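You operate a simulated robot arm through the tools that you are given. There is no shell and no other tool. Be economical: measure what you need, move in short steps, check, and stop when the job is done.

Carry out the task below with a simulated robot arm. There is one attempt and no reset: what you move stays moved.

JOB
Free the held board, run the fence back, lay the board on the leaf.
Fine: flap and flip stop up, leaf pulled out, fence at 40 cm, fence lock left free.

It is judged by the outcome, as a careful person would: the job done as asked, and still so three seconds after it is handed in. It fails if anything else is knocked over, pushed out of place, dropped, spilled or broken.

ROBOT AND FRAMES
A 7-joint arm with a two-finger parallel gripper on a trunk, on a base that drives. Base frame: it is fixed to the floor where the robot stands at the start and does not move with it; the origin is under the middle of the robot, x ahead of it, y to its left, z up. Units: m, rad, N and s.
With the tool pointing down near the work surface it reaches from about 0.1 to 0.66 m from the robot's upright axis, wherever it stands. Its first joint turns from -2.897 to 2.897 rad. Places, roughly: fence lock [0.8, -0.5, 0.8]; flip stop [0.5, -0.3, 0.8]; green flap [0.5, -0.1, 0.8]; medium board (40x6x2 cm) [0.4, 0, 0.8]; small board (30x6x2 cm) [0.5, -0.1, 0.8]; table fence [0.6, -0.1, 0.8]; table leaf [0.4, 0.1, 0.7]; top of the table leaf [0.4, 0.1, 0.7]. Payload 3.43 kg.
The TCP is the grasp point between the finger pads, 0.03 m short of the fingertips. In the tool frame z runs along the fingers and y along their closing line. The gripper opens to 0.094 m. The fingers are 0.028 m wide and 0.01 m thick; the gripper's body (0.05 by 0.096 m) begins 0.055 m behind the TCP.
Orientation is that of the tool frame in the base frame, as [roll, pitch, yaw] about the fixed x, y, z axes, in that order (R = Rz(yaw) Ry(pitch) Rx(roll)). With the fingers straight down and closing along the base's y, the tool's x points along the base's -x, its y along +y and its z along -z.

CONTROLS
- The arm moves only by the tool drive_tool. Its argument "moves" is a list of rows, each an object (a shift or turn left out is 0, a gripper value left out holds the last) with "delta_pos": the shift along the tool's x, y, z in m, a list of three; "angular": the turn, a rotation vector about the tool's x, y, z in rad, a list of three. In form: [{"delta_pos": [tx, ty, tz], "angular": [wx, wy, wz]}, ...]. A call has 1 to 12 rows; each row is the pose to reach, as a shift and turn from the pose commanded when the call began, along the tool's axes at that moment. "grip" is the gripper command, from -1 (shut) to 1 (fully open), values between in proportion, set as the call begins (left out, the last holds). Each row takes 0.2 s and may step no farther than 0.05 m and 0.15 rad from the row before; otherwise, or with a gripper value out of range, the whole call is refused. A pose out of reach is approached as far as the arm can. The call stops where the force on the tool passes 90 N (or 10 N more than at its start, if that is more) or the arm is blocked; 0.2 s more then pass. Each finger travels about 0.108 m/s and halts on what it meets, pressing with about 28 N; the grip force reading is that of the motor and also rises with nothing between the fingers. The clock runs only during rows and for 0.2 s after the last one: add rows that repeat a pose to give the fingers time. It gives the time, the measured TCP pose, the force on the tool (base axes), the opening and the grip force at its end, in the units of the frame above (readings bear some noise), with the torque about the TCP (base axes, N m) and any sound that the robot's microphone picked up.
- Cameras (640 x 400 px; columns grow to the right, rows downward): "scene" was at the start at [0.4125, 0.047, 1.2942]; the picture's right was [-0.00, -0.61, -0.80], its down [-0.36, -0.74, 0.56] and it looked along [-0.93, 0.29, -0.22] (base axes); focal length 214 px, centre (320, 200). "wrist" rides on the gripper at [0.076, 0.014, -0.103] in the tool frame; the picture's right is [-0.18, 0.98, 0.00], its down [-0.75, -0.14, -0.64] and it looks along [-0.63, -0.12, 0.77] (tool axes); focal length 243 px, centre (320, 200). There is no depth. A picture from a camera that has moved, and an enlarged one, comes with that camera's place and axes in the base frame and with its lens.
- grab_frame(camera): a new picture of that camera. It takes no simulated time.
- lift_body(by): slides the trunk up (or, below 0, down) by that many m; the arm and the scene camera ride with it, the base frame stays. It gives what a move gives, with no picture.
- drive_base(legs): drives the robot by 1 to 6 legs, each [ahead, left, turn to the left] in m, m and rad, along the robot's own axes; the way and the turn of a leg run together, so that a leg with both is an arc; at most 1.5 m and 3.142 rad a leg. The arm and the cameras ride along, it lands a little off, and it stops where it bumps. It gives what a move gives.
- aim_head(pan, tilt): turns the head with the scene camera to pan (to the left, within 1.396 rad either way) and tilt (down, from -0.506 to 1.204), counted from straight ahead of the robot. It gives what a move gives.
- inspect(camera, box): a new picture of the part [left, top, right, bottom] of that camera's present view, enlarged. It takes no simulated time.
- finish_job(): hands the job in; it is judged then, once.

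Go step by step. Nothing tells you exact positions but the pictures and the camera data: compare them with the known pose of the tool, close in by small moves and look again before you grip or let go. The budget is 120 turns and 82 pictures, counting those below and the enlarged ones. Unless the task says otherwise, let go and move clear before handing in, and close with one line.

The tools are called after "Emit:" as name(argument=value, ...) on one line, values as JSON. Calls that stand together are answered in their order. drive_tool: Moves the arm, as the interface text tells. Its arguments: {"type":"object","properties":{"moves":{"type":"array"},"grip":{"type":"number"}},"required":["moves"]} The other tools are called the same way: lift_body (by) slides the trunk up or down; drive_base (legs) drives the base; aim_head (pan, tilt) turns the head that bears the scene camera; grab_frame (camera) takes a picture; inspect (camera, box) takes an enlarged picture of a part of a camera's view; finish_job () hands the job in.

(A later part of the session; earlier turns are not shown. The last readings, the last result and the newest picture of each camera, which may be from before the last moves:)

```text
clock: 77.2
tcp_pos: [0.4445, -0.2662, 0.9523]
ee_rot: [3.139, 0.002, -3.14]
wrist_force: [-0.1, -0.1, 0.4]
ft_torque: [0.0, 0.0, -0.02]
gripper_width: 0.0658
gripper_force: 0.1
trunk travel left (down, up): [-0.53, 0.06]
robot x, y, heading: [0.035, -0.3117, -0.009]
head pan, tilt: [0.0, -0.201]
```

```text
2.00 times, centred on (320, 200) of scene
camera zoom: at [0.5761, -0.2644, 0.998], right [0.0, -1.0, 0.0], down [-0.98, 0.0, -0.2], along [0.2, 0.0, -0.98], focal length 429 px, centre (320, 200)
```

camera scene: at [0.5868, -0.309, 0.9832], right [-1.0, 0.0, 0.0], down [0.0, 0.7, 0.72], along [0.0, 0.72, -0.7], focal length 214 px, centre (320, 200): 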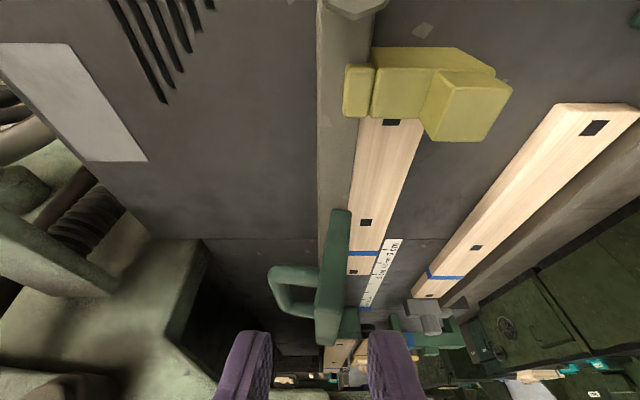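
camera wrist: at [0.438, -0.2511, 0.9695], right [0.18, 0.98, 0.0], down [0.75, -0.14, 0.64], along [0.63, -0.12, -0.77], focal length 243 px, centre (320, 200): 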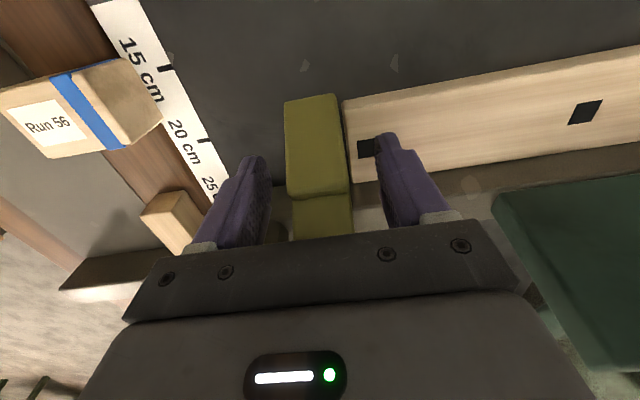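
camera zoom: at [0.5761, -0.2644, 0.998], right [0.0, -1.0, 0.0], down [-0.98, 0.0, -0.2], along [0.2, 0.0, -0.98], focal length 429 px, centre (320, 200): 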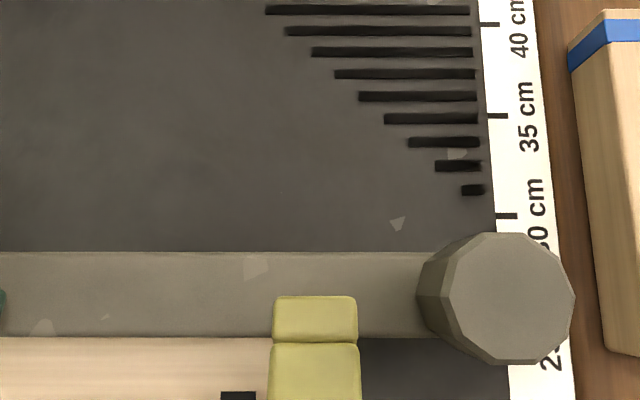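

The stop has stayed partly raised, so its hinge holds by friction and it now sticks out forward. I grip its front end and swing it further.

Emit:
drive_tool(moves=[{"delta_pos": [-0.022, 0.002, 0.02]}, {"delta_pos": [-0.0435, 0.003, 0.05]}, {"delta_pos": [-0.0435, 0.003, 0.08]}])

Emit:
drive_tool(moves=[{"delta_pos": [0, 0, 0]}, {"delta_pos": [0, 0, 0]}, {"delta_pos": [0, 0, 0]}], grip=-1)

Emit:
drive_tool(moves=[{"delta_pos": [-0.001, 0, -0.0095]}, {"delta_pos": [-0.0044, 0, -0.0189]}, {"delta_pos": [-0.0085, 0, -0.0275]}, {"delta_pos": [-0.0134, 0, -0.0356]}, {"delta_pos": [-0.0264, 0, -0.0485]}])

Emit:
grab_frame(camera="wrist")

```text
clock: 78.0
tcp_pos: [0.4887, -0.2587, 0.8733]
ee_rot: [3.14, 0.0, -3.141]
wrist_force: [0.0, 0.7, -0.4]
ft_torque: [0.0, -0.03, 0.04]
gripper_width: 0.0657
gripper_force: 0.0
trunk travel left (down, up): [-0.53, 0.06]
robot x, y, heading: [0.0359, -0.3079, -0.007]
head pan, tilt: [0.0, -0.201]
```

```text
clock: 78.8
tcp_pos: [0.489, -0.2643, 0.874]
ee_rot: [3.139, -0.002, 3.14]
wrist_force: [1.0, -32.8, -2.7]
ft_torque: [-0.11, 0.09, -0.46]
gripper_width: 0.0321
gripper_force: 44.6
trunk travel left (down, up): [-0.53, 0.06]
robot x, y, heading: [0.0434, -0.3077, -0.005]
head pan, tilt: [0.0, -0.201]
```

```text
clock: 80.0
tcp_pos: [0.5114, -0.2648, 0.9213]
ee_rot: [3.14, -0.005, -3.139]
wrist_force: [-13.9, -30.8, -14.3]
ft_torque: [-1.14, 1.61, -0.33]
gripper_width: 0.028
gripper_force: 45.1
trunk travel left (down, up): [-0.53, 0.06]
robot x, y, heading: [0.0369, -0.3077, -0.009]
head pan, tilt: [0.0, -0.201]
```

```text
17 pictures are left
camera wrist: at [0.4349, -0.2498, 1.0232], right [0.18, 0.98, 0.0], down [0.76, -0.14, 0.64], along [0.63, -0.12, -0.77], focal length 243 px, centre (320, 200)
```

wrist: 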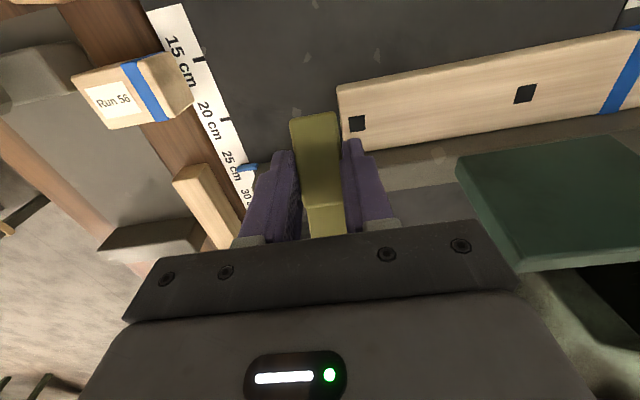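

Still held and rising. I continue the arc.

Emit:
drive_tool(moves=[{"delta_pos": [-0.008, 0, -0.004]}, {"delta_pos": [-0.0162, 0, -0.0075]}, {"delta_pos": [-0.025, 0, -0.01]}, {"delta_pos": [-0.0343, 0, -0.0115]}, {"delta_pos": [-0.043, 0, -0.012]}, {"delta_pos": [-0.0532, 0, -0.011]}, {"delta_pos": [-0.064, 0, -0.009]}])

Emit:
grab_frame(camera="wrist")

```text
clock: 81.6
tcp_pos: [0.5744, -0.2645, 0.933]
ee_rot: [3.138, 0.0, -3.14]
wrist_force: [-31.6, -26.9, 14.8]
ft_torque: [-1.55, 0.6, -0.76]
gripper_width: 0.0276
gripper_force: 44.9
trunk travel left (down, up): [-0.53, 0.06]
robot x, y, heading: [0.0406, -0.307, -0.006]
head pan, tilt: [0.0, -0.201]
```

```text
16 pictures are left
camera wrist: at [0.4968, -0.2498, 1.0343], right [0.18, 0.98, 0.0], down [0.75, -0.14, 0.64], along [0.63, -0.11, -0.77], focal length 243 px, centre (320, 200)
```

wrist: 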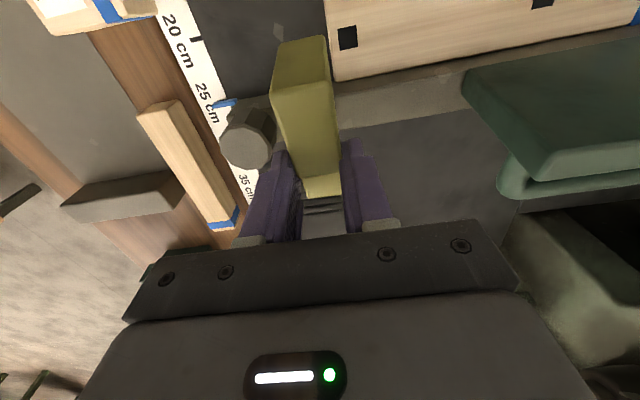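

The stop is about upright. I push a little further back.

Emit:
drive_tool(moves=[{"delta_pos": [-0.008, 0, 0.003]}, {"delta_pos": [-0.016, 0, 0.007]}, {"delta_pos": [-0.025, 0, 0.013]}])

Emit:
drive_tool(moves=[{"delta_pos": [0, 0, 0]}, {"delta_pos": [0, 0, -0.02]}, {"delta_pos": [0, 0, -0.06]}, {"delta_pos": [0, 0, -0.09]}], grip=0.3)

Emit:
grab_frame(camera="wrist")

```text
clock: 82.4
tcp_pos: [0.6101, -0.2592, 0.9182]
ee_rot: [3.129, 0.007, -3.141]
wrist_force: [0.5, 1.6, 0.8]
ft_torque: [-0.14, 0.07, 0.0]
gripper_width: 0.0
gripper_force: 33.8
trunk travel left (down, up): [-0.53, 0.06]
robot x, y, heading: [0.0392, -0.3136, -0.008]
head pan, tilt: [0.0, -0.201]
```

```text
clock: 83.4
tcp_pos: [0.6026, -0.2598, 1.0078]
ee_rot: [3.14, 0.001, -3.139]
wrist_force: [0.2, 0.0, -0.4]
ft_torque: [0.0, -0.03, 0.02]
gripper_width: 0.061
gripper_force: 0.2
trunk travel left (down, up): [-0.53, 0.06]
robot x, y, heading: [0.0414, -0.3122, -0.007]
head pan, tilt: [0.0, -0.201]
```

```text
15 pictures are left
camera wrist: at [0.5257, -0.245, 1.1089], right [0.18, 0.98, 0.0], down [0.75, -0.14, 0.64], along [0.63, -0.12, -0.77], focal length 243 px, centre (320, 200)
```

wrist: 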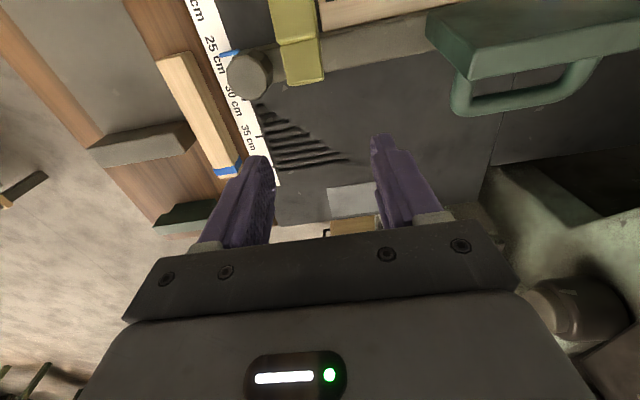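

Emit:
drive_tool(moves=[{"delta_pos": [0.045, 0, 0]}, {"delta_pos": [0.09, 0, 0]}, {"delta_pos": [0.135, 0, 0.0]}], grip=-1)

Emit:
inspect(camera="wrist", box=[220, 60, 460, 240])

```text
clock: 84.2
tcp_pos: [0.4673, -0.26, 1.0088]
ee_rot: [3.14, 0.0, -3.139]
wrist_force: [-0.2, 0.4, -0.5]
ft_torque: [0.02, -0.02, 0.0]
gripper_width: 0.0001
gripper_force: 28.3
trunk travel left (down, up): [-0.53, 0.06]
robot x, y, heading: [0.0416, -0.3108, -0.005]
head pan, tilt: [0.0, -0.201]
```

```text
2.22 times, centred on (340, 150) of wrist
camera zoom: at [0.389, -0.2465, 1.1097], right [0.18, 0.98, 0.0], down [0.75, -0.14, 0.64], along [0.63, -0.12, -0.77], focal length 539 px, centre (276, 311)
```

zoom: 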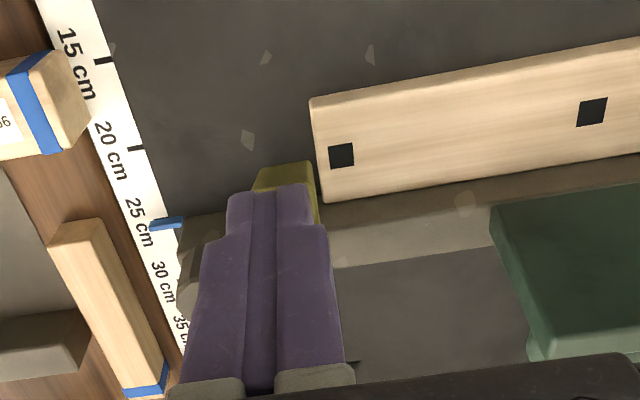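

Emit:
drive_tool(moves=[{"delta_pos": [0.03, -0.04, 0]}, {"delta_pos": [0.05, -0.08, -0.02]}])

Emit:
inspect(camera="wrist", box=[280, 40, 480, 200])

```text
clock: 84.8
tcp_pos: [0.4173, -0.3407, 1.0262]
ee_rot: [3.138, -0.001, -3.139]
wrist_force: [0.2, -0.6, 0.0]
ft_torque: [0.02, 0.01, 0.01]
gripper_width: 0.0
gripper_force: 27.5
trunk travel left (down, up): [-0.53, 0.06]
robot x, y, heading: [0.0376, -0.3097, -0.012]
head pan, tilt: [0.0, -0.201]
```

```text
2.50 times, centred on (380, 120) of wrist
camera zoom: at [0.3404, -0.3264, 1.128], right [0.18, 0.98, 0.0], down [0.75, -0.14, 0.64], along [0.63, -0.11, -0.77], focal length 606 px, centre (170, 400)
```

zoom: 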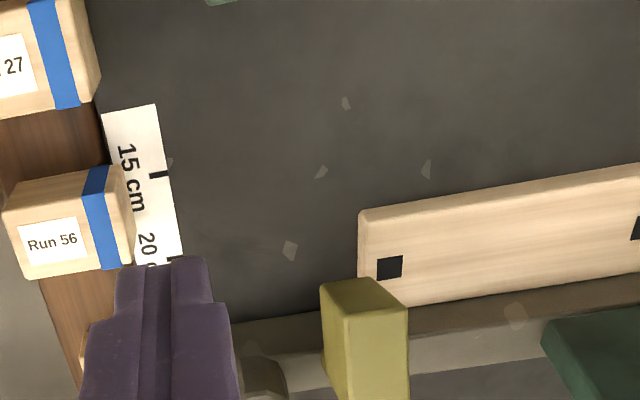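

The stop sinks back slowly unless it passes vertical. I regrip its raised front end and take a wider arc well past vertical.

Emit:
drive_tool(moves=[{"delta_pos": [-0.028, 0.026, 0.02]}, {"delta_pos": [-0.056, 0.052, 0.04]}, {"delta_pos": [-0.083, 0.078, 0.06]}, {"delta_pos": [-0.083, 0.078, 0.1]}, {"delta_pos": [-0.083, 0.078, 0.141]}], grip=0.4)

Emit:
drive_tool(moves=[{"delta_pos": [0, 0, 0]}, {"delta_pos": [0, 0, 0]}, {"delta_pos": [0, 0, 0]}], grip=-1)

```text
clock: 86.0
tcp_pos: [0.5029, -0.2617, 0.8865]
ee_rot: [3.14, 0.0, -3.139]
wrist_force: [0.1, -0.1, -0.6]
ft_torque: [-0.02, -0.01, 0.01]
gripper_width: 0.0656
gripper_force: 0.1
trunk travel left (down, up): [-0.53, 0.06]
robot x, y, heading: [0.0382, -0.3133, -0.004]
head pan, tilt: [0.0, -0.201]
```

```text
clock: 86.8
tcp_pos: [0.5023, -0.2641, 0.8861]
ee_rot: [3.139, -0.003, 3.141]
wrist_force: [-0.8, -13.2, -3.4]
ft_torque: [-0.19, 0.17, -0.27]
gripper_width: 0.0322
gripper_force: 44.9
trunk travel left (down, up): [-0.53, 0.06]
robot x, y, heading: [0.0345, -0.3098, -0.007]
head pan, tilt: [0.0, -0.201]
```

Emit:
drive_tool(moves=[{"delta_pos": [-0.0035, 0, -0.0075]}, {"delta_pos": [-0.0076, 0, -0.0147]}, {"delta_pos": [-0.0125, 0, -0.021]}, {"delta_pos": [-0.0189, 0, -0.027]}, {"delta_pos": [-0.0255, 0, -0.032]}, {"delta_pos": [-0.033, 0, -0.036]}, {"delta_pos": [-0.041, 0, -0.039]}, {"delta_pos": [-0.0489, 0, -0.041]}, {"delta_pos": [-0.057, 0, -0.042]}, {"delta_pos": [-0.0656, 0, -0.042]}])

```text
clock: 89.0
tcp_pos: [0.5641, -0.2632, 0.9312]
ee_rot: [3.141, -0.002, -3.141]
wrist_force: [-33.9, -13.4, 5.1]
ft_torque: [-0.81, 0.55, -0.74]
gripper_width: 0.0279
gripper_force: 45.5
trunk travel left (down, up): [-0.53, 0.06]
robot x, y, heading: [0.0376, -0.3118, -0.004]
head pan, tilt: [0.0, -0.201]
```

Still held. I carry on past vertical.

Emit:
drive_tool(moves=[{"delta_pos": [-0.006, 0, 0.0]}, {"delta_pos": [-0.012, 0, 0.001]}, {"delta_pos": [-0.018, 0, 0.003]}, {"delta_pos": [-0.024, 0, 0.0055]}, {"delta_pos": [-0.03, 0, 0.009]}])

Emit:
grab_frame(camera="wrist")

```text
clock: 90.0
tcp_pos: [0.572, -0.2643, 0.9264]
ee_rot: [-3.141, -0.028, -3.14]
wrist_force: [-38.9, -3.7, 56.6]
ft_torque: [-0.76, 1.86, -0.26]
gripper_width: 0.0288
gripper_force: 45.3
trunk travel left (down, up): [-0.53, 0.06]
robot x, y, heading: [0.0358, -0.3075, -0.007]
head pan, tilt: [0.0, -0.201]
stopped in row 4: the force on the tool passed its limit at 91 N (the readings are from after the stop); the commanded pose is now the measured one
```

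```text
12 pictures are left
camera wrist: at [0.4973, -0.2494, 1.0298], right [0.18, 0.98, -0.01], down [0.77, -0.14, 0.62], along [0.61, -0.12, -0.78], focal length 243 px, centre (320, 200)
```

wrist: 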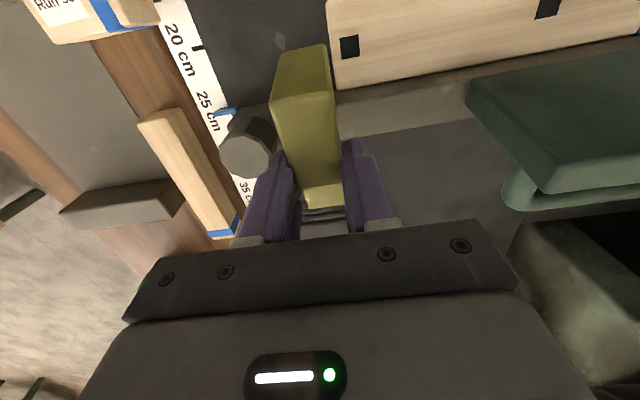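

The stop has reached its end position, about 95° up. I release it right here without dragging and check whether it stays.

Emit:
drive_tool(moves=[{"delta_pos": [0.002, 0, -0.003]}, {"delta_pos": [0.002, 0, -0.003]}])

Emit:
drive_tool(moves=[{"delta_pos": [0, 0, 0]}, {"delta_pos": [0, 0, 0]}, {"delta_pos": [0, 0, 0]}, {"delta_pos": [0, 0, -0.03]}, {"delta_pos": [0, 0, -0.07]}], grip=0.4)

Emit:
grab_frame(camera="wrist")

```text
clock: 90.6
tcp_pos: [0.5719, -0.2635, 0.9258]
ee_rot: [-3.141, -0.026, -3.14]
wrist_force: [-38.6, -7.2, 17.3]
ft_torque: [-0.2, 1.31, -0.58]
gripper_width: 0.0289
gripper_force: 45.0
trunk travel left (down, up): [-0.53, 0.06]
robot x, y, heading: [0.0368, -0.3084, -0.009]
head pan, tilt: [0.0, -0.201]
```

```text
clock: 91.8
tcp_pos: [0.5803, -0.2622, 0.9944]
ee_rot: [3.142, -0.021, -3.137]
wrist_force: [0.0, 0.0, -0.2]
ft_torque: [-0.02, 0.03, -0.02]
gripper_width: 0.0657
gripper_force: 0.0
trunk travel left (down, up): [-0.53, 0.06]
robot x, y, heading: [0.0362, -0.3122, -0.009]
head pan, tilt: [0.0, -0.201]
```

```text
11 pictures are left
camera wrist: at [0.5058, -0.2484, 1.0988], right [0.18, 0.98, 0.0], down [0.77, -0.14, 0.62], along [0.61, -0.12, -0.78], focal length 243 px, centre (320, 200)
```

wrist: 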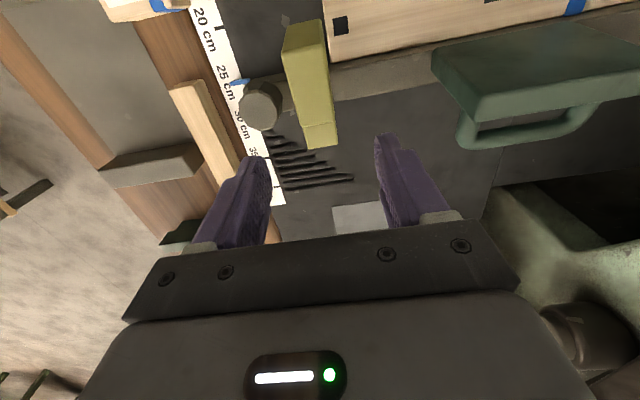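

The stop stays up. Next I test the fence: I close the fingers, tilt them forward and go in front of the fence between stop and flap, just above the board.

Emit:
drive_tool(moves=[{"delta_pos": [0.045, 0, 0]}, {"delta_pos": [0.085, 0.02, 0]}, {"delta_pos": [0.11, 0.05, 0.01]}, {"delta_pos": [0.11, 0.067, 0.03], "angular": [0, -0.12, 0]}, {"delta_pos": [0.11, 0.067, 0.05], "angular": [0, -0.24, 0]}, {"delta_pos": [0.11, 0.067, 0.06], "angular": [0, -0.36, 0]}, {"delta_pos": [0.11, 0.067, 0.06], "angular": [0, -0.5, 0]}], grip=-1)

```text
clock: 93.4
tcp_pos: [0.4691, -0.1963, 0.9379]
ee_rot: [-3.141, 0.479, -3.139]
wrist_force: [0.0, 0.2, 0.0]
ft_torque: [0.0, -0.02, -0.02]
gripper_width: 0.0001
gripper_force: 28.1
trunk travel left (down, up): [-0.53, 0.06]
robot x, y, heading: [0.038, -0.3077, -0.009]
head pan, tilt: [0.0, -0.201]
```

Emit:
drive_tool(moves=[{"delta_pos": [-0.0043, 0, 0.032]}, {"delta_pos": [-0.0086, 0, 0.065]}, {"delta_pos": [-0.0128, 0, 0.0968]}])

Emit:
drive_tool(moves=[{"delta_pos": [-0.0177, 0, 0.0092]}, {"delta_pos": [-0.0355, 0, 0.0184]}])

Emit:
grab_frame(camera="wrist")

```text
clock: 94.2
tcp_pos: [0.5251, -0.1954, 0.8576]
ee_rot: [3.141, 0.476, -3.137]
wrist_force: [-0.4, -1.0, -0.1]
ft_torque: [0.03, 0.01, -0.04]
gripper_width: 0.0
gripper_force: 28.4
trunk travel left (down, up): [-0.53, 0.06]
robot x, y, heading: [0.038, -0.3078, -0.005]
head pan, tilt: [0.0, -0.201]
```

```text
clock: 94.8
tcp_pos: [0.531, -0.1952, 0.8508]
ee_rot: [-3.14, 0.437, -3.136]
wrist_force: [-30.1, 2.1, 31.7]
ft_torque: [-0.01, 0.95, -0.32]
gripper_width: 0.0001
gripper_force: 27.9
trunk travel left (down, up): [-0.53, 0.06]
robot x, y, heading: [0.0354, -0.3108, -0.003]
head pan, tilt: [0.0, -0.201]
stopped in row 2: the force on the tool passed its limit at 102 N (the readings are from after the stop); the commanded pose is now the measured one
```

```text
10 pictures are left
camera wrist: at [0.4166, -0.181, 0.9104], right [0.16, 0.98, 0.07], down [0.41, -0.14, 0.9], along [0.9, -0.12, -0.43], focal length 243 px, centre (320, 200)
```

wrist: 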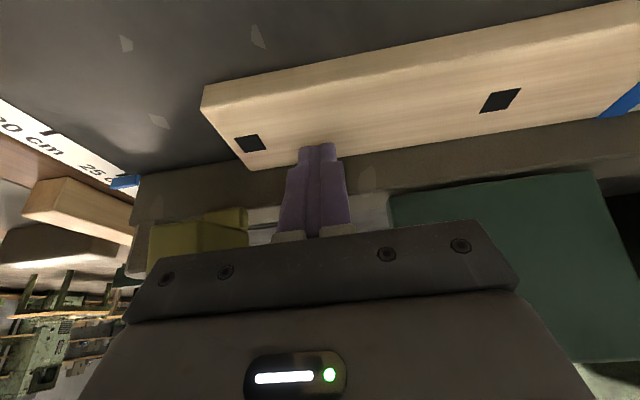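

The fence does not move under about 100 N, so it is locked and I must free the lock at the far right first. I withdraw the hand and drive around to the table's right side.

Emit:
drive_tool(moves=[{"delta_pos": [0.0145, 0, -0.0399]}, {"delta_pos": [0.026, -0.017, -0.071]}, {"delta_pos": [0.037, -0.033, -0.102]}, {"delta_pos": [0.0483, -0.05, -0.133]}, {"delta_pos": [0.07, -0.075, -0.155]}, {"delta_pos": [0.094, -0.1, -0.176]}])

Emit:
drive_base(legs=[[-0.4, 0, 0], [0, -0.8, 0], [0.95, 0, 0], [0, 0, 1.571]])

```text
clock: 96.2
tcp_pos: [0.3752, -0.2964, 0.9687]
ee_rot: [-3.138, 0.44, -3.137]
wrist_force: [0.1, -0.9, 0.2]
ft_torque: [-0.02, -0.01, -0.02]
gripper_width: 0.0002
gripper_force: 27.2
trunk travel left (down, up): [-0.53, 0.06]
robot x, y, heading: [0.036, -0.3093, -0.0]
head pan, tilt: [0.0, -0.201]
```

```text
clock: 110.9
tcp_pos: [0.5619, -0.7813, 0.9678]
ee_rot: [-3.137, 0.439, -1.581]
wrist_force: [0.5, 0.4, -1.0]
ft_torque: [-0.01, 0.03, -0.02]
gripper_width: 0.0001
gripper_force: 27.2
trunk travel left (down, up): [-0.53, 0.06]
robot x, y, heading: [0.5775, -1.1223, 1.549]
head pan, tilt: [0.0, -0.201]
```

Now at the right side facing the table. I move closer and look at the lock.

Emit:
drive_base(legs=[[0, -0.12, 0.02], [0.15, 0, 0]])

Emit:
grab_frame(camera="scene")

```text
clock: 113.2
tcp_pos: [0.6733, -0.6296, 0.9667]
ee_rot: [-3.137, 0.438, -1.557]
wrist_force: [-0.2, 0.4, -0.1]
ft_torque: [-0.03, -0.01, -0.01]
gripper_width: 0.0
gripper_force: 27.9
trunk travel left (down, up): [-0.53, 0.06]
robot x, y, heading: [0.6932, -0.9707, 1.573]
head pan, tilt: [0.0, -0.201]
```

```text
9 pictures are left
camera scene: at [0.6757, -0.5316, 1.063], right [1.0, 0.01, 0.0], down [0.01, -0.8, -0.6], along [0.0, 0.6, -0.8], focal length 214 px, centre (320, 200)
```

scene: 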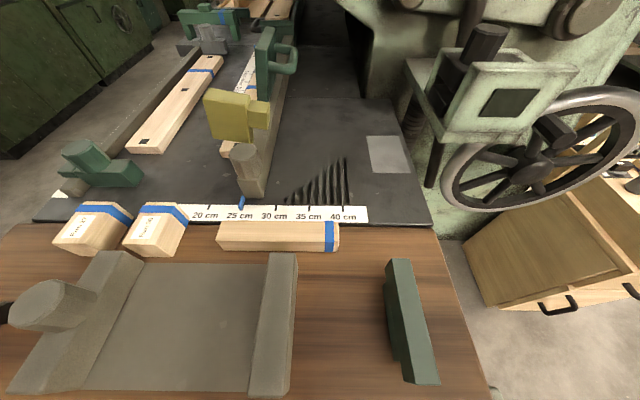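

The lock's T bar stands along y at about (0.757, -0.498), top at z 0.85. I bring the hand upright above it, fingers across it.

Emit:
drive_tool(moves=[{"delta_pos": [-0.026, -0.0215, 0.0222], "angular": [0, 0.11, 0]}, {"delta_pos": [-0.0515, -0.043, 0.0445], "angular": [0, 0.22, 0]}, {"delta_pos": [-0.077, -0.064, 0.0667], "angular": [0, 0.33, 0]}, {"delta_pos": [-0.103, -0.0858, 0.089], "angular": [0, 0.438, 0]}], grip=0.2)

Emit:
grab_frame(camera="wrist")

```text
clock: 114.2
tcp_pos: [0.7596, -0.4981, 0.9318]
ee_rot: [-3.138, 0.0, -1.559]
wrist_force: [-0.2, 1.0, -0.8]
ft_torque: [-0.05, -0.02, -0.01]
gripper_width: 0.0563
gripper_force: 0.0
trunk travel left (down, up): [-0.53, 0.06]
robot x, y, heading: [0.6939, -0.9723, 1.571]
head pan, tilt: [0.0, -0.201]
```

```text
8 pictures are left
camera wrist: at [0.7456, -0.5741, 1.0334], right [-0.98, 0.17, 0.0], down [0.13, 0.75, 0.64], along [0.11, 0.63, -0.77], focal length 243 px, centre (320, 200)
```

wrist: 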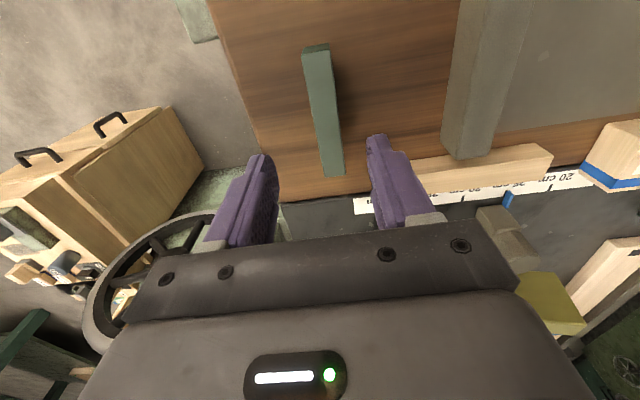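

Aligned. I descend and grip the bar.

Emit:
drive_tool(moves=[{"delta_pos": [0.004, 0.006, 0.04]}, {"delta_pos": [0.004, 0.006, 0.074]}])

Emit:
drive_tool(moves=[{"delta_pos": [0, 0, 0]}, {"delta_pos": [0, 0, 0]}, {"delta_pos": [0, 0, 0]}], grip=-1)

Emit:
drive_tool(moves=[{"angular": [0, 0, 0.08]}, {"angular": [0, 0, 0.16]}, {"angular": [0, 0, 0.16]}])

```text
clock: 114.8
tcp_pos: [0.7536, -0.5018, 0.8602]
ee_rot: [-3.138, 0.002, -1.56]
wrist_force: [-0.2, 0.2, -0.4]
ft_torque: [0.0, -0.01, 0.02]
gripper_width: 0.0562
gripper_force: 0.1
trunk travel left (down, up): [-0.53, 0.06]
robot x, y, heading: [0.6954, -0.9709, 1.575]
head pan, tilt: [0.0, -0.201]
```

```text
clock: 115.6
tcp_pos: [0.7548, -0.5014, 0.8605]
ee_rot: [-3.136, 0.001, -1.56]
wrist_force: [5.2, 1.1, -3.3]
ft_torque: [0.13, 0.38, -0.01]
gripper_width: 0.0198
gripper_force: 44.8
trunk travel left (down, up): [-0.53, 0.06]
robot x, y, heading: [0.6945, -0.9685, 1.572]
head pan, tilt: [0.0, -0.201]
```

```text
clock: 116.4
tcp_pos: [0.7553, -0.4996, 0.8603]
ee_rot: [-3.139, 0.003, -1.718]
wrist_force: [11.2, 4.9, 10.9]
ft_torque: [-0.55, 0.05, 1.74]
gripper_width: 0.024
gripper_force: 45.2
trunk travel left (down, up): [-0.53, 0.06]
robot x, y, heading: [0.6919, -0.9715, 1.573]
head pan, tilt: [0.0, -0.201]
```

It did not turn that way; I try the other direction.

Emit:
drive_tool(moves=[{"angular": [0, 0, -0.12]}, {"angular": [0, 0, -0.24]}, {"angular": [0, 0, -0.36]}, {"angular": [0, 0, -0.36]}])

```text
clock: 117.4
tcp_pos: [0.7573, -0.5003, 0.8595]
ee_rot: [-3.136, 0.004, -1.357]
wrist_force: [22.4, 5.4, 32.6]
ft_torque: [-0.33, 0.08, -0.05]
gripper_width: 0.02
gripper_force: 45.2
trunk travel left (down, up): [-0.53, 0.06]
robot x, y, heading: [0.6924, -0.969, 1.575]
head pan, tilt: [0.0, -0.201]
```

It turns counter-clockwise freely. I continue the turn.

Emit:
drive_tool(moves=[{"angular": [0, 0, -0.13]}, {"angular": [0, 0, -0.26]}, {"angular": [0, 0, -0.39]}, {"angular": [0, 0, -0.52]}, {"angular": [0, 0, -0.65]}, {"angular": [0, 0, -0.78]}, {"angular": [0, 0, -0.91]}, {"angular": [0, 0, -1.04]}, {"angular": [0, 0, -1.17]}, {"angular": [0, 0, -1.3]}, {"angular": [0, 0, -1.38]}])

```text
clock: 119.8
tcp_pos: [0.7542, -0.4972, 0.857]
ee_rot: [-3.137, -0.002, 0.021]
wrist_force: [31.5, 25.7, 6.4]
ft_torque: [0.01, -0.59, -1.4]
gripper_width: 0.0204
gripper_force: 45.2
trunk travel left (down, up): [-0.53, 0.06]
robot x, y, heading: [0.6866, -0.976, 1.572]
head pan, tilt: [0.0, -0.201]
```

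The lock is turned a quarter. I release, rise and turn the hand back, then move the base nearer the table.

Emit:
drive_tool(moves=[{"delta_pos": [0, 0, 0]}, {"delta_pos": [0, 0, 0]}, {"delta_pos": [0, 0, -0.04]}, {"delta_pos": [0, 0, -0.08]}, {"delta_pos": [0, 0, -0.1]}], grip=0.4)

Emit:
drive_tool(moves=[{"delta_pos": [-0.014, -0.003, 0], "angular": [0, 0, 0.131]}, {"delta_pos": [-0.028, -0.006, 0], "angular": [0, 0, 0.262]}, {"delta_pos": [-0.042, -0.009, 0], "angular": [0, 0, 0.393]}, {"delta_pos": [-0.056, -0.012, 0], "angular": [0, 0, 0.524]}, {"delta_pos": [-0.07, -0.015, 0], "angular": [0, 0, 0.655]}, {"delta_pos": [-0.084, -0.018, 0], "angular": [0, 0, 0.786]}, {"delta_pos": [-0.098, -0.021, 0], "angular": [0, 0, 0.917]}, {"delta_pos": [-0.112, -0.024, 0], "angular": [0, 0, 1.048]}, {"delta_pos": [-0.126, -0.027, 0], "angular": [0, 0, 1.179]}, {"delta_pos": [-0.14, -0.03, 0], "angular": [0, 0, 1.31]}, {"delta_pos": [-0.155, -0.033, 0], "angular": [0, 0, 1.441]}, {"delta_pos": [-0.17, -0.036, 0], "angular": [0, 0, 1.571]}])

Emit:
drive_base(legs=[[0.09, 0, 0]])

Emit:
grab_frame(camera="wrist")

```text
clock: 121.0
tcp_pos: [0.7528, -0.5016, 0.9577]
ee_rot: [-3.138, -0.003, 0.021]
wrist_force: [-0.5, 0.2, -0.4]
ft_torque: [0.01, -0.04, 0.0]
gripper_width: 0.0659
gripper_force: 0.1
trunk travel left (down, up): [-0.53, 0.06]
robot x, y, heading: [0.6939, -0.971, 1.571]
head pan, tilt: [0.0, -0.201]
```

```text
clock: 123.6
tcp_pos: [0.5807, -0.468, 0.9577]
ee_rot: [-3.138, 0.002, -1.551]
wrist_force: [0.0, -1.1, 0.6]
ft_torque: [0.02, 0.02, -0.01]
gripper_width: 0.0657
gripper_force: 0.1
trunk travel left (down, up): [-0.53, 0.06]
robot x, y, heading: [0.6908, -0.9734, 1.578]
head pan, tilt: [0.0, -0.201]
```

```text
clock: 124.7
tcp_pos: [0.5807, -0.3802, 0.9569]
ee_rot: [-3.138, 0.001, -1.551]
wrist_force: [0.3, 0.4, -0.7]
ft_torque: [-0.03, -0.01, -0.01]
gripper_width: 0.0657
gripper_force: 0.1
trunk travel left (down, up): [-0.53, 0.06]
robot x, y, heading: [0.6906, -0.8792, 1.568]
head pan, tilt: [0.0, -0.201]
```

```text
7 pictures are left
camera wrist: at [0.5672, -0.4551, 1.0591], right [-0.99, 0.16, 0.0], down [0.12, 0.76, 0.64], along [0.11, 0.63, -0.77], focal length 243 px, centre (320, 200)
```

wrist: 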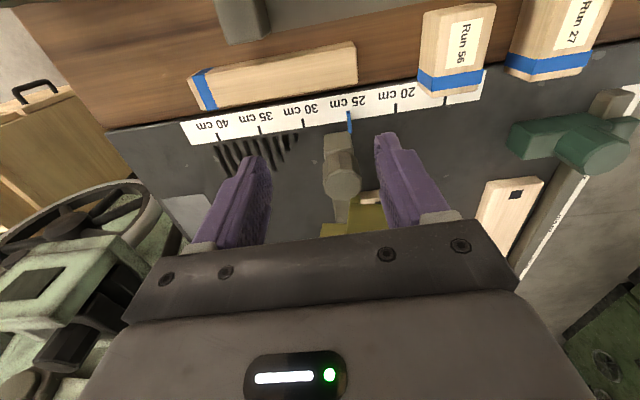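

The fence's knob is at about (0.572, -0.335, top 0.89). I descend over it and grip.

Emit:
drive_tool(moves=[{"delta_pos": [-0.03, 0.005, 0.015]}, {"delta_pos": [-0.045, 0.007, 0.04]}, {"delta_pos": [-0.045, 0.007, 0.071]}])

Emit:
drive_tool(moves=[{"delta_pos": [0, 0, 0]}, {"delta_pos": [0, 0, 0]}, {"delta_pos": [0, 0, 0]}], grip=-1)

Emit:
drive_tool(moves=[{"delta_pos": [0, -0.01, 0]}, {"delta_pos": [0, -0.02, 0]}, {"delta_pos": [0, -0.03, 0]}])

```text
clock: 125.5
tcp_pos: [0.5736, -0.3327, 0.8866]
ee_rot: [-3.137, 0.004, -1.548]
wrist_force: [-0.1, 0.0, 0.1]
ft_torque: [0.01, 0.0, -0.02]
gripper_width: 0.0656
gripper_force: 0.1
trunk travel left (down, up): [-0.53, 0.06]
robot x, y, heading: [0.6904, -0.8815, 1.572]
head pan, tilt: [0.0, -0.201]
```

```text
clock: 126.3
tcp_pos: [0.5736, -0.3325, 0.8854]
ee_rot: [-3.138, 0.0, -1.552]
wrist_force: [-4.1, 0.0, -4.2]
ft_torque: [0.5, 0.64, 0.06]
gripper_width: 0.0373
gripper_force: 45.3
trunk travel left (down, up): [-0.53, 0.06]
robot x, y, heading: [0.6929, -0.8851, 1.572]
head pan, tilt: [0.0, -0.201]
```

```text
clock: 127.1
tcp_pos: [0.6039, -0.3335, 0.8861]
ee_rot: [-3.137, 0.001, -1.55]
wrist_force: [-0.5, 4.1, -12.2]
ft_torque: [0.69, 0.41, -0.01]
gripper_width: 0.0375
gripper_force: 44.4
trunk travel left (down, up): [-0.53, 0.06]
robot x, y, heading: [0.6888, -0.878, 1.575]
head pan, tilt: [0.0, -0.201]
```

The fence slides freely with the knob held. I move it on to near the 40 mark.

Emit:
drive_tool(moves=[{"delta_pos": [0.0, -0.025, 0]}, {"delta_pos": [0.001, -0.05, 0]}, {"delta_pos": [0.0015, -0.075, 0]}, {"delta_pos": [0.002, -0.1, 0]}, {"delta_pos": [0.002, -0.118, 0]}, {"delta_pos": [0.002, -0.118, 0]}])

Emit:
inspect(camera="wrist", box=[220, 60, 460, 240])

```text
clock: 128.5
tcp_pos: [0.7201, -0.3334, 0.886]
ee_rot: [-3.139, 0.0, -1.55]
wrist_force: [-8.9, -2.4, -9.4]
ft_torque: [-1.1, 0.49, -0.05]
gripper_width: 0.0372
gripper_force: 45.0
trunk travel left (down, up): [-0.53, 0.06]
robot x, y, heading: [0.6928, -0.8843, 1.575]
head pan, tilt: [0.0, -0.201]
```

```text
2.22 times, centred on (340, 150) of wrist
camera zoom: at [0.7062, -0.4095, 0.9877], right [-0.99, 0.16, 0.0], down [0.12, 0.76, 0.64], along [0.11, 0.63, -0.77], focal length 539 px, centre (276, 311)
```

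zoom: 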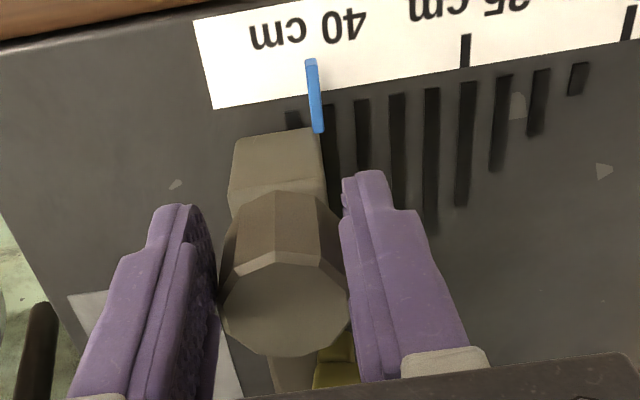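

The pointer sits on the 40 cm mark within about 2 mm. I nudge it 2 mm more, then release and rise.

Emit:
drive_tool(moves=[{"delta_pos": [0, -0.003, 0]}, {"delta_pos": [0, -0.003, 0]}])

Emit:
drive_tool(moves=[{"delta_pos": [0, 0, 0]}, {"delta_pos": [0, 0, 0]}, {"delta_pos": [0, 0, -0.04]}, {"delta_pos": [0, 0, -0.09]}], grip=0.4)

Emit:
grab_frame(camera="scene")

```text
clock: 129.1
tcp_pos: [0.7207, -0.333, 0.8861]
ee_rot: [-3.138, 0.001, -1.55]
wrist_force: [-27.4, -2.9, -12.3]
ft_torque: [-0.65, 1.04, 0.23]
gripper_width: 0.0371
gripper_force: 45.2
trunk travel left (down, up): [-0.53, 0.06]
robot x, y, heading: [0.6925, -0.8846, 1.576]
head pan, tilt: [0.0, -0.201]
```

```text
clock: 130.1
tcp_pos: [0.7247, -0.3345, 0.9772]
ee_rot: [-3.136, 0.0, -1.551]
wrist_force: [0.3, 0.2, 0.1]
ft_torque: [0.0, 0.0, 0.0]
gripper_width: 0.0658
gripper_force: 0.0
trunk travel left (down, up): [-0.53, 0.06]
robot x, y, heading: [0.6897, -0.8803, 1.574]
head pan, tilt: [0.0, -0.201]
```

```text
5 pictures are left
camera scene: at [0.7259, -0.2058, 1.023], right [1.0, 0.02, 0.0], down [0.02, -0.98, -0.2], along [0.0, 0.2, -0.98], focal length 214 px, centre (320, 200)
```

scene: 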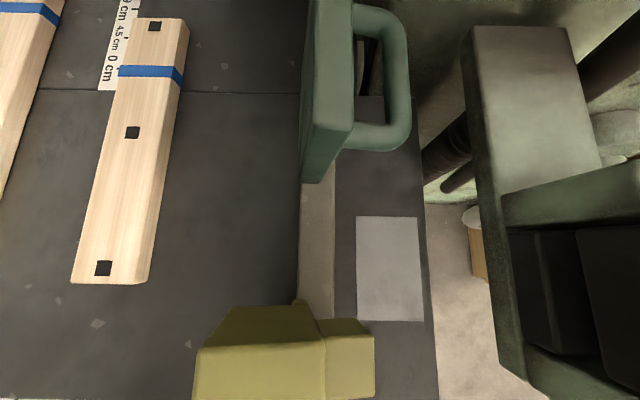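

The fence is at 40 and the board lies where it was. Now I drive back around to the front for the leaf, keeping well clear.

Emit:
drive_base(legs=[[-0.5, 0, 0], [0, 1.2, 0], [0, 0, -1.574], [0, 1.45, 0]])

```text
clock: 149.2
tcp_pos: [0.0766, 0.022, 0.9765]
ee_rot: [-3.137, 0.002, 3.134]
wrist_force: [0.2, 0.2, 0.0]
ft_torque: [0.0, 0.0, 0.02]
gripper_width: 0.066
gripper_force: 0.1
trunk travel left (down, up): [-0.53, 0.06]
robot x, y, heading: [-0.4697, 0.0716, -0.023]
head pan, tilt: [0.0, -0.201]
```

Emit:
drive_base(legs=[[0.18, 0, 0.023]])

Emit:
drive_tool(moves=[{"delta_pos": [0.0092, 0.006, 0.006], "angular": [-0.042, -0.042, 0.126]}, {"delta_pos": [0.0183, 0.012, 0.012], "angular": [-0.084, -0.084, 0.252]}, {"delta_pos": [0.0275, 0.018, 0.018], "angular": [-0.126, -0.126, 0.378]}, {"delta_pos": [0.0367, 0.024, 0.025], "angular": [-0.168, -0.168, 0.504]}, {"delta_pos": [0.0458, 0.03, 0.034], "angular": [-0.21, -0.21, 0.63]}, {"delta_pos": [0.055, 0.036, 0.045], "angular": [-0.252, -0.252, 0.7555]}, {"delta_pos": [0.0642, 0.042, 0.058], "angular": [-0.294, -0.294, 0.8815]}, {"delta_pos": [0.0733, 0.048, 0.072], "angular": [-0.336, -0.336, 1.007]}, {"delta_pos": [0.0825, 0.054, 0.086], "angular": [-0.378, -0.378, 1.133]}, {"delta_pos": [0.0917, 0.06, 0.1], "angular": [-0.42, -0.42, 1.259]}, {"delta_pos": [0.1008, 0.066, 0.113], "angular": [-0.462, -0.462, 1.385]}, {"delta_pos": [0.11, 0.07, 0.127], "angular": [-0.504, -0.504, 1.511]}])

Emit:
grab_frame(camera="wrist")

```text
clock: 150.7
tcp_pos: [0.2572, 0.0349, 0.9772]
ee_rot: [-3.137, 0.0, -3.122]
wrist_force: [0.7, 0.3, 0.5]
ft_torque: [0.0, 0.03, 0.01]
gripper_width: 0.0659
gripper_force: 0.1
trunk travel left (down, up): [-0.53, 0.06]
robot x, y, heading: [-0.2947, 0.0686, 0.003]
head pan, tilt: [0.0, -0.201]
```

```text
clock: 153.3
tcp_pos: [0.146, 0.1031, 0.851]
ee_rot: [2.496, 0.005, 1.589]
wrist_force: [0.6, 0.2, 0.1]
ft_torque: [-0.02, 0.02, 0.01]
gripper_width: 0.066
gripper_force: 0.1
trunk travel left (down, up): [-0.53, 0.06]
robot x, y, heading: [-0.2885, 0.0695, 0.004]
head pan, tilt: [0.0, -0.201]
```

```text
4 pictures are left
camera wrist: at [0.0927, 0.1788, 0.9401], right [0.79, -0.17, 0.59], down [-0.49, -0.76, 0.43], along [0.38, -0.63, -0.68], focal length 243 px, centre (320, 200)
```

wrist: 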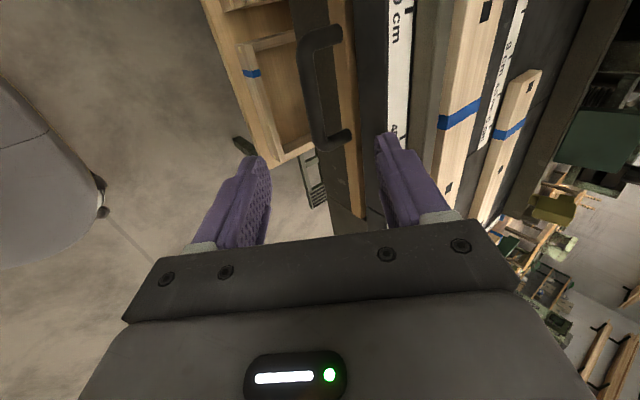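

The handle bar is well placed at about (0.229, 0.10, 0.73). I narrow the fingers, advance along them, and grip.

Emit:
drive_tool(moves=[{"delta_pos": [0, -0.008, 0.03]}, {"delta_pos": [0, -0.008, 0.065]}, {"delta_pos": [0, -0.008, 0.1]}, {"delta_pos": [0, -0.008, 0.128]}], grip=-0.1)

Emit:
drive_tool(moves=[{"delta_pos": [0, 0, 0]}, {"delta_pos": [0, 0, 0]}, {"delta_pos": [0, 0, 0]}], grip=-1)

```text
clock: 154.3
tcp_pos: [0.2092, 0.1017, 0.8246]
ee_rot: [2.495, 0.004, 1.59]
wrist_force: [-0.7, -0.1, 0.4]
ft_torque: [-0.01, 0.03, 0.01]
gripper_width: 0.0423
gripper_force: 0.1
out of reach, approached as far as the arm can: row 2, 3, 4
trunk travel left (down, up): [-0.53, 0.06]
robot x, y, heading: [-0.29, 0.0654, 0.004]
head pan, tilt: [0.0, -0.201]
```

```text
clock: 155.1
tcp_pos: [0.2085, 0.1023, 0.8241]
ee_rot: [2.496, 0.003, 1.593]
wrist_force: [-0.6, 0.3, 0.8]
ft_torque: [-0.04, 0.01, -0.01]
gripper_width: 0.0
gripper_force: 27.8
trunk travel left (down, up): [-0.53, 0.06]
robot x, y, heading: [-0.2913, 0.0679, 0.001]
head pan, tilt: [0.0, -0.201]
```

The trunk is too high for this, so I back off, lower the trunk, and come again.

Emit:
drive_tool(moves=[{"delta_pos": [0, -0.02, -0.04]}, {"delta_pos": [0, -0.04, -0.08]}], grip=-0.1)

Emit:
lift_body(by=-0.2)

```text
clock: 155.7
tcp_pos: [0.126, 0.1043, 0.8656]
ee_rot: [2.495, 0.005, 1.593]
wrist_force: [-0.5, 0.3, 0.6]
ft_torque: [0.02, 0.01, 0.03]
gripper_width: 0.0423
gripper_force: 0.1
trunk travel left (down, up): [-0.53, 0.06]
robot x, y, heading: [-0.2924, 0.0673, 0.005]
head pan, tilt: [0.0, -0.201]
```

```text
clock: 157.8
tcp_pos: [0.1279, 0.1041, 0.6642]
ee_rot: [2.497, 0.003, 1.592]
wrist_force: [-0.3, -0.4, 0.0]
ft_torque: [0.0, -0.03, 0.01]
gripper_width: 0.0427
gripper_force: 0.1
trunk travel left (down, up): [-0.33, 0.26]
robot x, y, heading: [-0.2925, 0.0714, 0.003]
head pan, tilt: [0.0, -0.201]
```

Emit:
drive_tool(moves=[{"delta_pos": [0, 0.0297, -0.0252]}, {"delta_pos": [0, 0.0594, -0.0505]}, {"delta_pos": [0, 0.0891, -0.0757]}, {"delta_pos": [0, 0.1188, -0.101]}, {"delta_pos": [0, 0.1188, -0.065]}, {"delta_pos": [0, 0.1188, -0.035]}, {"delta_pos": [0, 0.1188, -0.011]}])

Emit:
drive_tool(moves=[{"delta_pos": [0, 0, 0]}, {"delta_pos": [0, 0, 0]}, {"delta_pos": [0, 0, 0]}], grip=-1)

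```text
clock: 159.4
tcp_pos: [0.2175, 0.1062, 0.7437]
ee_rot: [2.494, 0.004, 1.59]
wrist_force: [0.4, 0.0, 0.5]
ft_torque: [0.02, -0.01, -0.01]
gripper_width: 0.0423
gripper_force: 0.0
trunk travel left (down, up): [-0.33, 0.26]
robot x, y, heading: [-0.2917, 0.0671, 0.002]
head pan, tilt: [0.0, -0.201]
```

```text
clock: 160.2
tcp_pos: [0.2163, 0.1069, 0.7443]
ee_rot: [2.497, 0.003, 1.591]
wrist_force: [3.8, 0.4, 7.2]
ft_torque: [0.77, -0.12, -1.14]
gripper_width: 0.0164
gripper_force: 45.2
trunk travel left (down, up): [-0.33, 0.26]
robot x, y, heading: [-0.2921, 0.0674, 0.001]
head pan, tilt: [0.0, -0.201]
```

The handle is gripped (1.6 cm). I pull the leaf out by driving back.

Emit:
drive_base(legs=[[-0.15, 0, 0]])

```text
clock: 161.6
tcp_pos: [0.0669, 0.1079, 0.7449]
ee_rot: [2.495, 0.004, 1.59]
wrist_force: [1.8, 10.7, 9.8]
ft_torque: [1.57, -0.21, -0.43]
gripper_width: 0.0162
gripper_force: 44.7
trunk travel left (down, up): [-0.33, 0.26]
robot x, y, heading: [-0.4431, 0.0657, -0.002]
head pan, tilt: [0.0, -0.201]
```

Leaf came out 15 cm smoothly; I pull further until it resists.

Emit:
drive_base(legs=[[-0.15, 0, 0]])

```text
clock: 163.0
tcp_pos: [-0.0511, 0.1042, 0.7537]
ee_rot: [2.457, 0.007, 1.583]
wrist_force: [5.5, 2.0, -6.1]
ft_torque: [0.96, -0.07, -1.03]
gripper_width: 0.0165
gripper_force: 45.8
trunk travel left (down, up): [-0.33, 0.26]
robot x, y, heading: [-0.5729, 0.0702, 0.0]
head pan, tilt: [0.0, -0.201]
stopped in leg 1: the force on the tool passed its limit at 137 N (the readings are from after the stop); the commanded pose is now the measured one
```

The leaf is at its stop, about 26.5 cm out. I release and withdraw, then raise the trunk.

Emit:
drive_tool(moves=[{"delta_pos": [0, 0, 0]}, {"delta_pos": [0, 0, 0]}, {"delta_pos": [0, 0, -0.04]}, {"delta_pos": [0, 0, -0.08]}, {"delta_pos": [0, 0.0, -0.12]}], grip=-0.1)

Emit:
lift_body(by=0.2)

Emit:
drive_base(legs=[[0, -0.47, 0], [0.58, 0, 0]])

```text
clock: 164.2
tcp_pos: [-0.129, 0.1049, 0.8486]
ee_rot: [2.453, 0.009, 1.585]
wrist_force: [0.4, 0.0, -0.1]
ft_torque: [0.0, -0.03, 0.02]
gripper_width: 0.0423
gripper_force: 0.1
trunk travel left (down, up): [-0.33, 0.26]
robot x, y, heading: [-0.5788, 0.0693, 0.006]
head pan, tilt: [0.0, -0.201]
```

```text
clock: 166.4
tcp_pos: [-0.1285, 0.1055, 1.048]
ee_rot: [2.456, 0.01, 1.587]
wrist_force: [-0.2, -0.1, 0.4]
ft_torque: [-0.05, 0.02, 0.0]
gripper_width: 0.0424
gripper_force: 0.0
trunk travel left (down, up): [-0.53, 0.06]
robot x, y, heading: [-0.5738, 0.0675, 0.004]
head pan, tilt: [0.0, -0.201]
```

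```text
clock: 172.1
tcp_pos: [0.4596, -0.3563, 1.0487]
ee_rot: [2.457, 0.009, 1.594]
wrist_force: [0.5, 1.0, 0.9]
ft_torque: [-0.02, 0.03, -0.05]
gripper_width: 0.0422
gripper_force: 0.2
trunk travel left (down, up): [-0.53, 0.06]
robot x, y, heading: [0.0087, -0.3992, 0.013]
head pan, tilt: [0.0, -0.201]
```

Robot is at the right of the leaf. I turn the hand to lean right again with fingers closing along x, near the board.

Emit:
drive_tool(moves=[{"delta_pos": [0.026, 0, 0.011], "angular": [0.1115, 0.079, 0.0303]}, {"delta_pos": [0.052, 0, 0.022], "angular": [0.223, 0.158, 0.0607]}, {"delta_pos": [0.0775, 0, 0.0325], "angular": [0.3345, 0.237, 0.091]}, {"delta_pos": [0.103, 0, 0.043], "angular": [0.446, 0.316, 0.1213]}, {"delta_pos": [0.129, 0, 0.054], "angular": [0.5575, 0.395, 0.1517]}, {"delta_pos": [0.155, 0, 0.065], "angular": [0.669, 0.474, 0.182]}], grip=1)

```text
clock: 173.5
tcp_pos: [0.4975, -0.2008, 0.9956]
ee_rot: [-3.142, -0.488, 1.581]
wrist_force: [0.4, 0.8, -0.3]
ft_torque: [0.0, -0.01, -0.01]
gripper_width: 0.094
gripper_force: 0.0
trunk travel left (down, up): [-0.53, 0.06]
robot x, y, heading: [0.0068, -0.3969, 0.011]
head pan, tilt: [0.0, -0.201]
```

Emit:
drive_tool(moves=[{"delta_pos": [0.0075, 0.0132, 0.04]}, {"delta_pos": [0.015, 0.0263, 0.08]}, {"delta_pos": [0.0223, 0.0395, 0.12]}])

Emit:
grab_frame(camera="wrist")

```text
clock: 174.3
tcp_pos: [0.5329, -0.1231, 0.8997]
ee_rot: [-3.14, -0.489, 1.581]
wrist_force: [0.5, 0.4, -0.7]
ft_torque: [-0.04, 0.04, 0.02]
gripper_width: 0.0939
gripper_force: 0.0
trunk travel left (down, up): [-0.53, 0.06]
robot x, y, heading: [0.0096, -0.3975, 0.015]
head pan, tilt: [0.0, -0.201]
```

```text
3 pictures are left
camera wrist: at [0.5469, -0.1039, 1.0247], right [0.98, -0.15, -0.09], down [-0.13, -0.97, 0.21], along [-0.12, -0.2, -0.97], focal length 243 px, centre (320, 200)
```

wrist: 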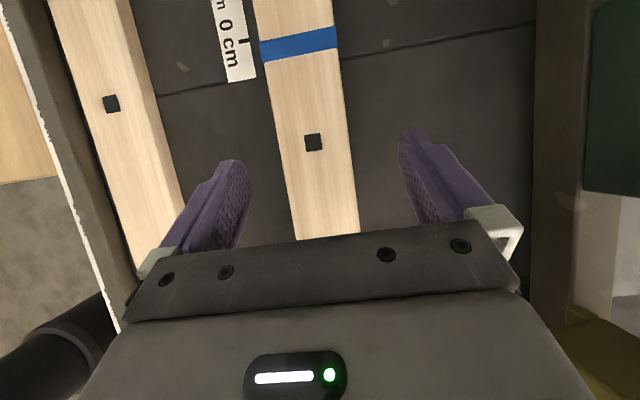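

The board's centre is near (0.523, -0.097). I descend over it and close.

Emit:
drive_tool(moves=[{"delta_pos": [-0.0107, -0.005, 0.02]}, {"delta_pos": [-0.0215, -0.01, 0.0405]}, {"delta_pos": [-0.0322, -0.01, 0.0605]}])

Emit:
drive_tool(moves=[{"delta_pos": [0, 0, 0]}, {"delta_pos": [0, 0, 0]}, {"delta_pos": [0, 0, 0]}], grip=-1)

```text
clock: 175.1
tcp_pos: [0.5289, -0.1276, 0.8757]
ee_rot: [3.14, -0.489, 1.579]
wrist_force: [-0.1, 0.5, -0.6]
ft_torque: [0.0, 0.0, -0.03]
gripper_width: 0.0939
gripper_force: 0.0
out of reach, approached as far as the arm can: row 2, 3
trunk travel left (down, up): [-0.53, 0.06]
robot x, y, heading: [0.0125, -0.3933, 0.012]
head pan, tilt: [0.0, -0.201]
```

```text
clock: 175.9
tcp_pos: [0.53, -0.1278, 0.8755]
ee_rot: [3.139, -0.488, 1.582]
wrist_force: [0.9, 0.0, 0.1]
ft_torque: [0.01, -0.01, -0.01]
gripper_width: 0.0
gripper_force: 28.5
trunk travel left (down, up): [-0.53, 0.06]
robot x, y, heading: [0.0076, -0.3914, 0.011]
head pan, tilt: [0.0, -0.201]
```

Not low enough there, so I open again and lower with the trunk.

Emit:
drive_tool(moves=[{"delta_pos": [0, -0.003, 0]}, {"delta_pos": [0, -0.006, 0]}, {"delta_pos": [0, -0.006, 0]}, {"delta_pos": [0, -0.006, 0]}], grip=1)

Emit:
lift_body(by=-0.044)

Emit:
drive_tool(moves=[{"delta_pos": [0, 0, 0]}, {"delta_pos": [0, 0, 0]}, {"delta_pos": [0, 0, 0]}], grip=-1)

```text
clock: 176.9
tcp_pos: [0.525, -0.1278, 0.8748]
ee_rot: [-3.141, -0.489, 1.582]
wrist_force: [-0.3, -0.3, -0.5]
ft_torque: [0.01, 0.03, 0.0]
gripper_width: 0.094
gripper_force: 0.1
trunk travel left (down, up): [-0.53, 0.06]
robot x, y, heading: [0.0077, -0.3967, 0.008]
head pan, tilt: [0.0, -0.201]
```

```text
clock: 177.8
tcp_pos: [0.5261, -0.1281, 0.833]
ee_rot: [3.14, -0.492, 1.581]
wrist_force: [-0.1, -1.7, 26.5]
ft_torque: [0.01, 1.29, 0.15]
gripper_width: 0.094
gripper_force: 0.1
trunk travel left (down, up): [-0.486, 0.104]
robot x, y, heading: [0.0067, -0.3936, 0.01]
head pan, tilt: [0.0, -0.201]
```

```text
clock: 178.6
tcp_pos: [0.5221, -0.1291, 0.8332]
ee_rot: [3.138, -0.493, 1.584]
wrist_force: [-17.9, -1.6, 39.6]
ft_torque: [0.11, 1.94, 0.18]
gripper_width: 0.0596
gripper_force: 27.6
trunk travel left (down, up): [-0.486, 0.104]
robot x, y, heading: [0.0081, -0.3956, 0.008]
head pan, tilt: [0.0, -0.201]
```

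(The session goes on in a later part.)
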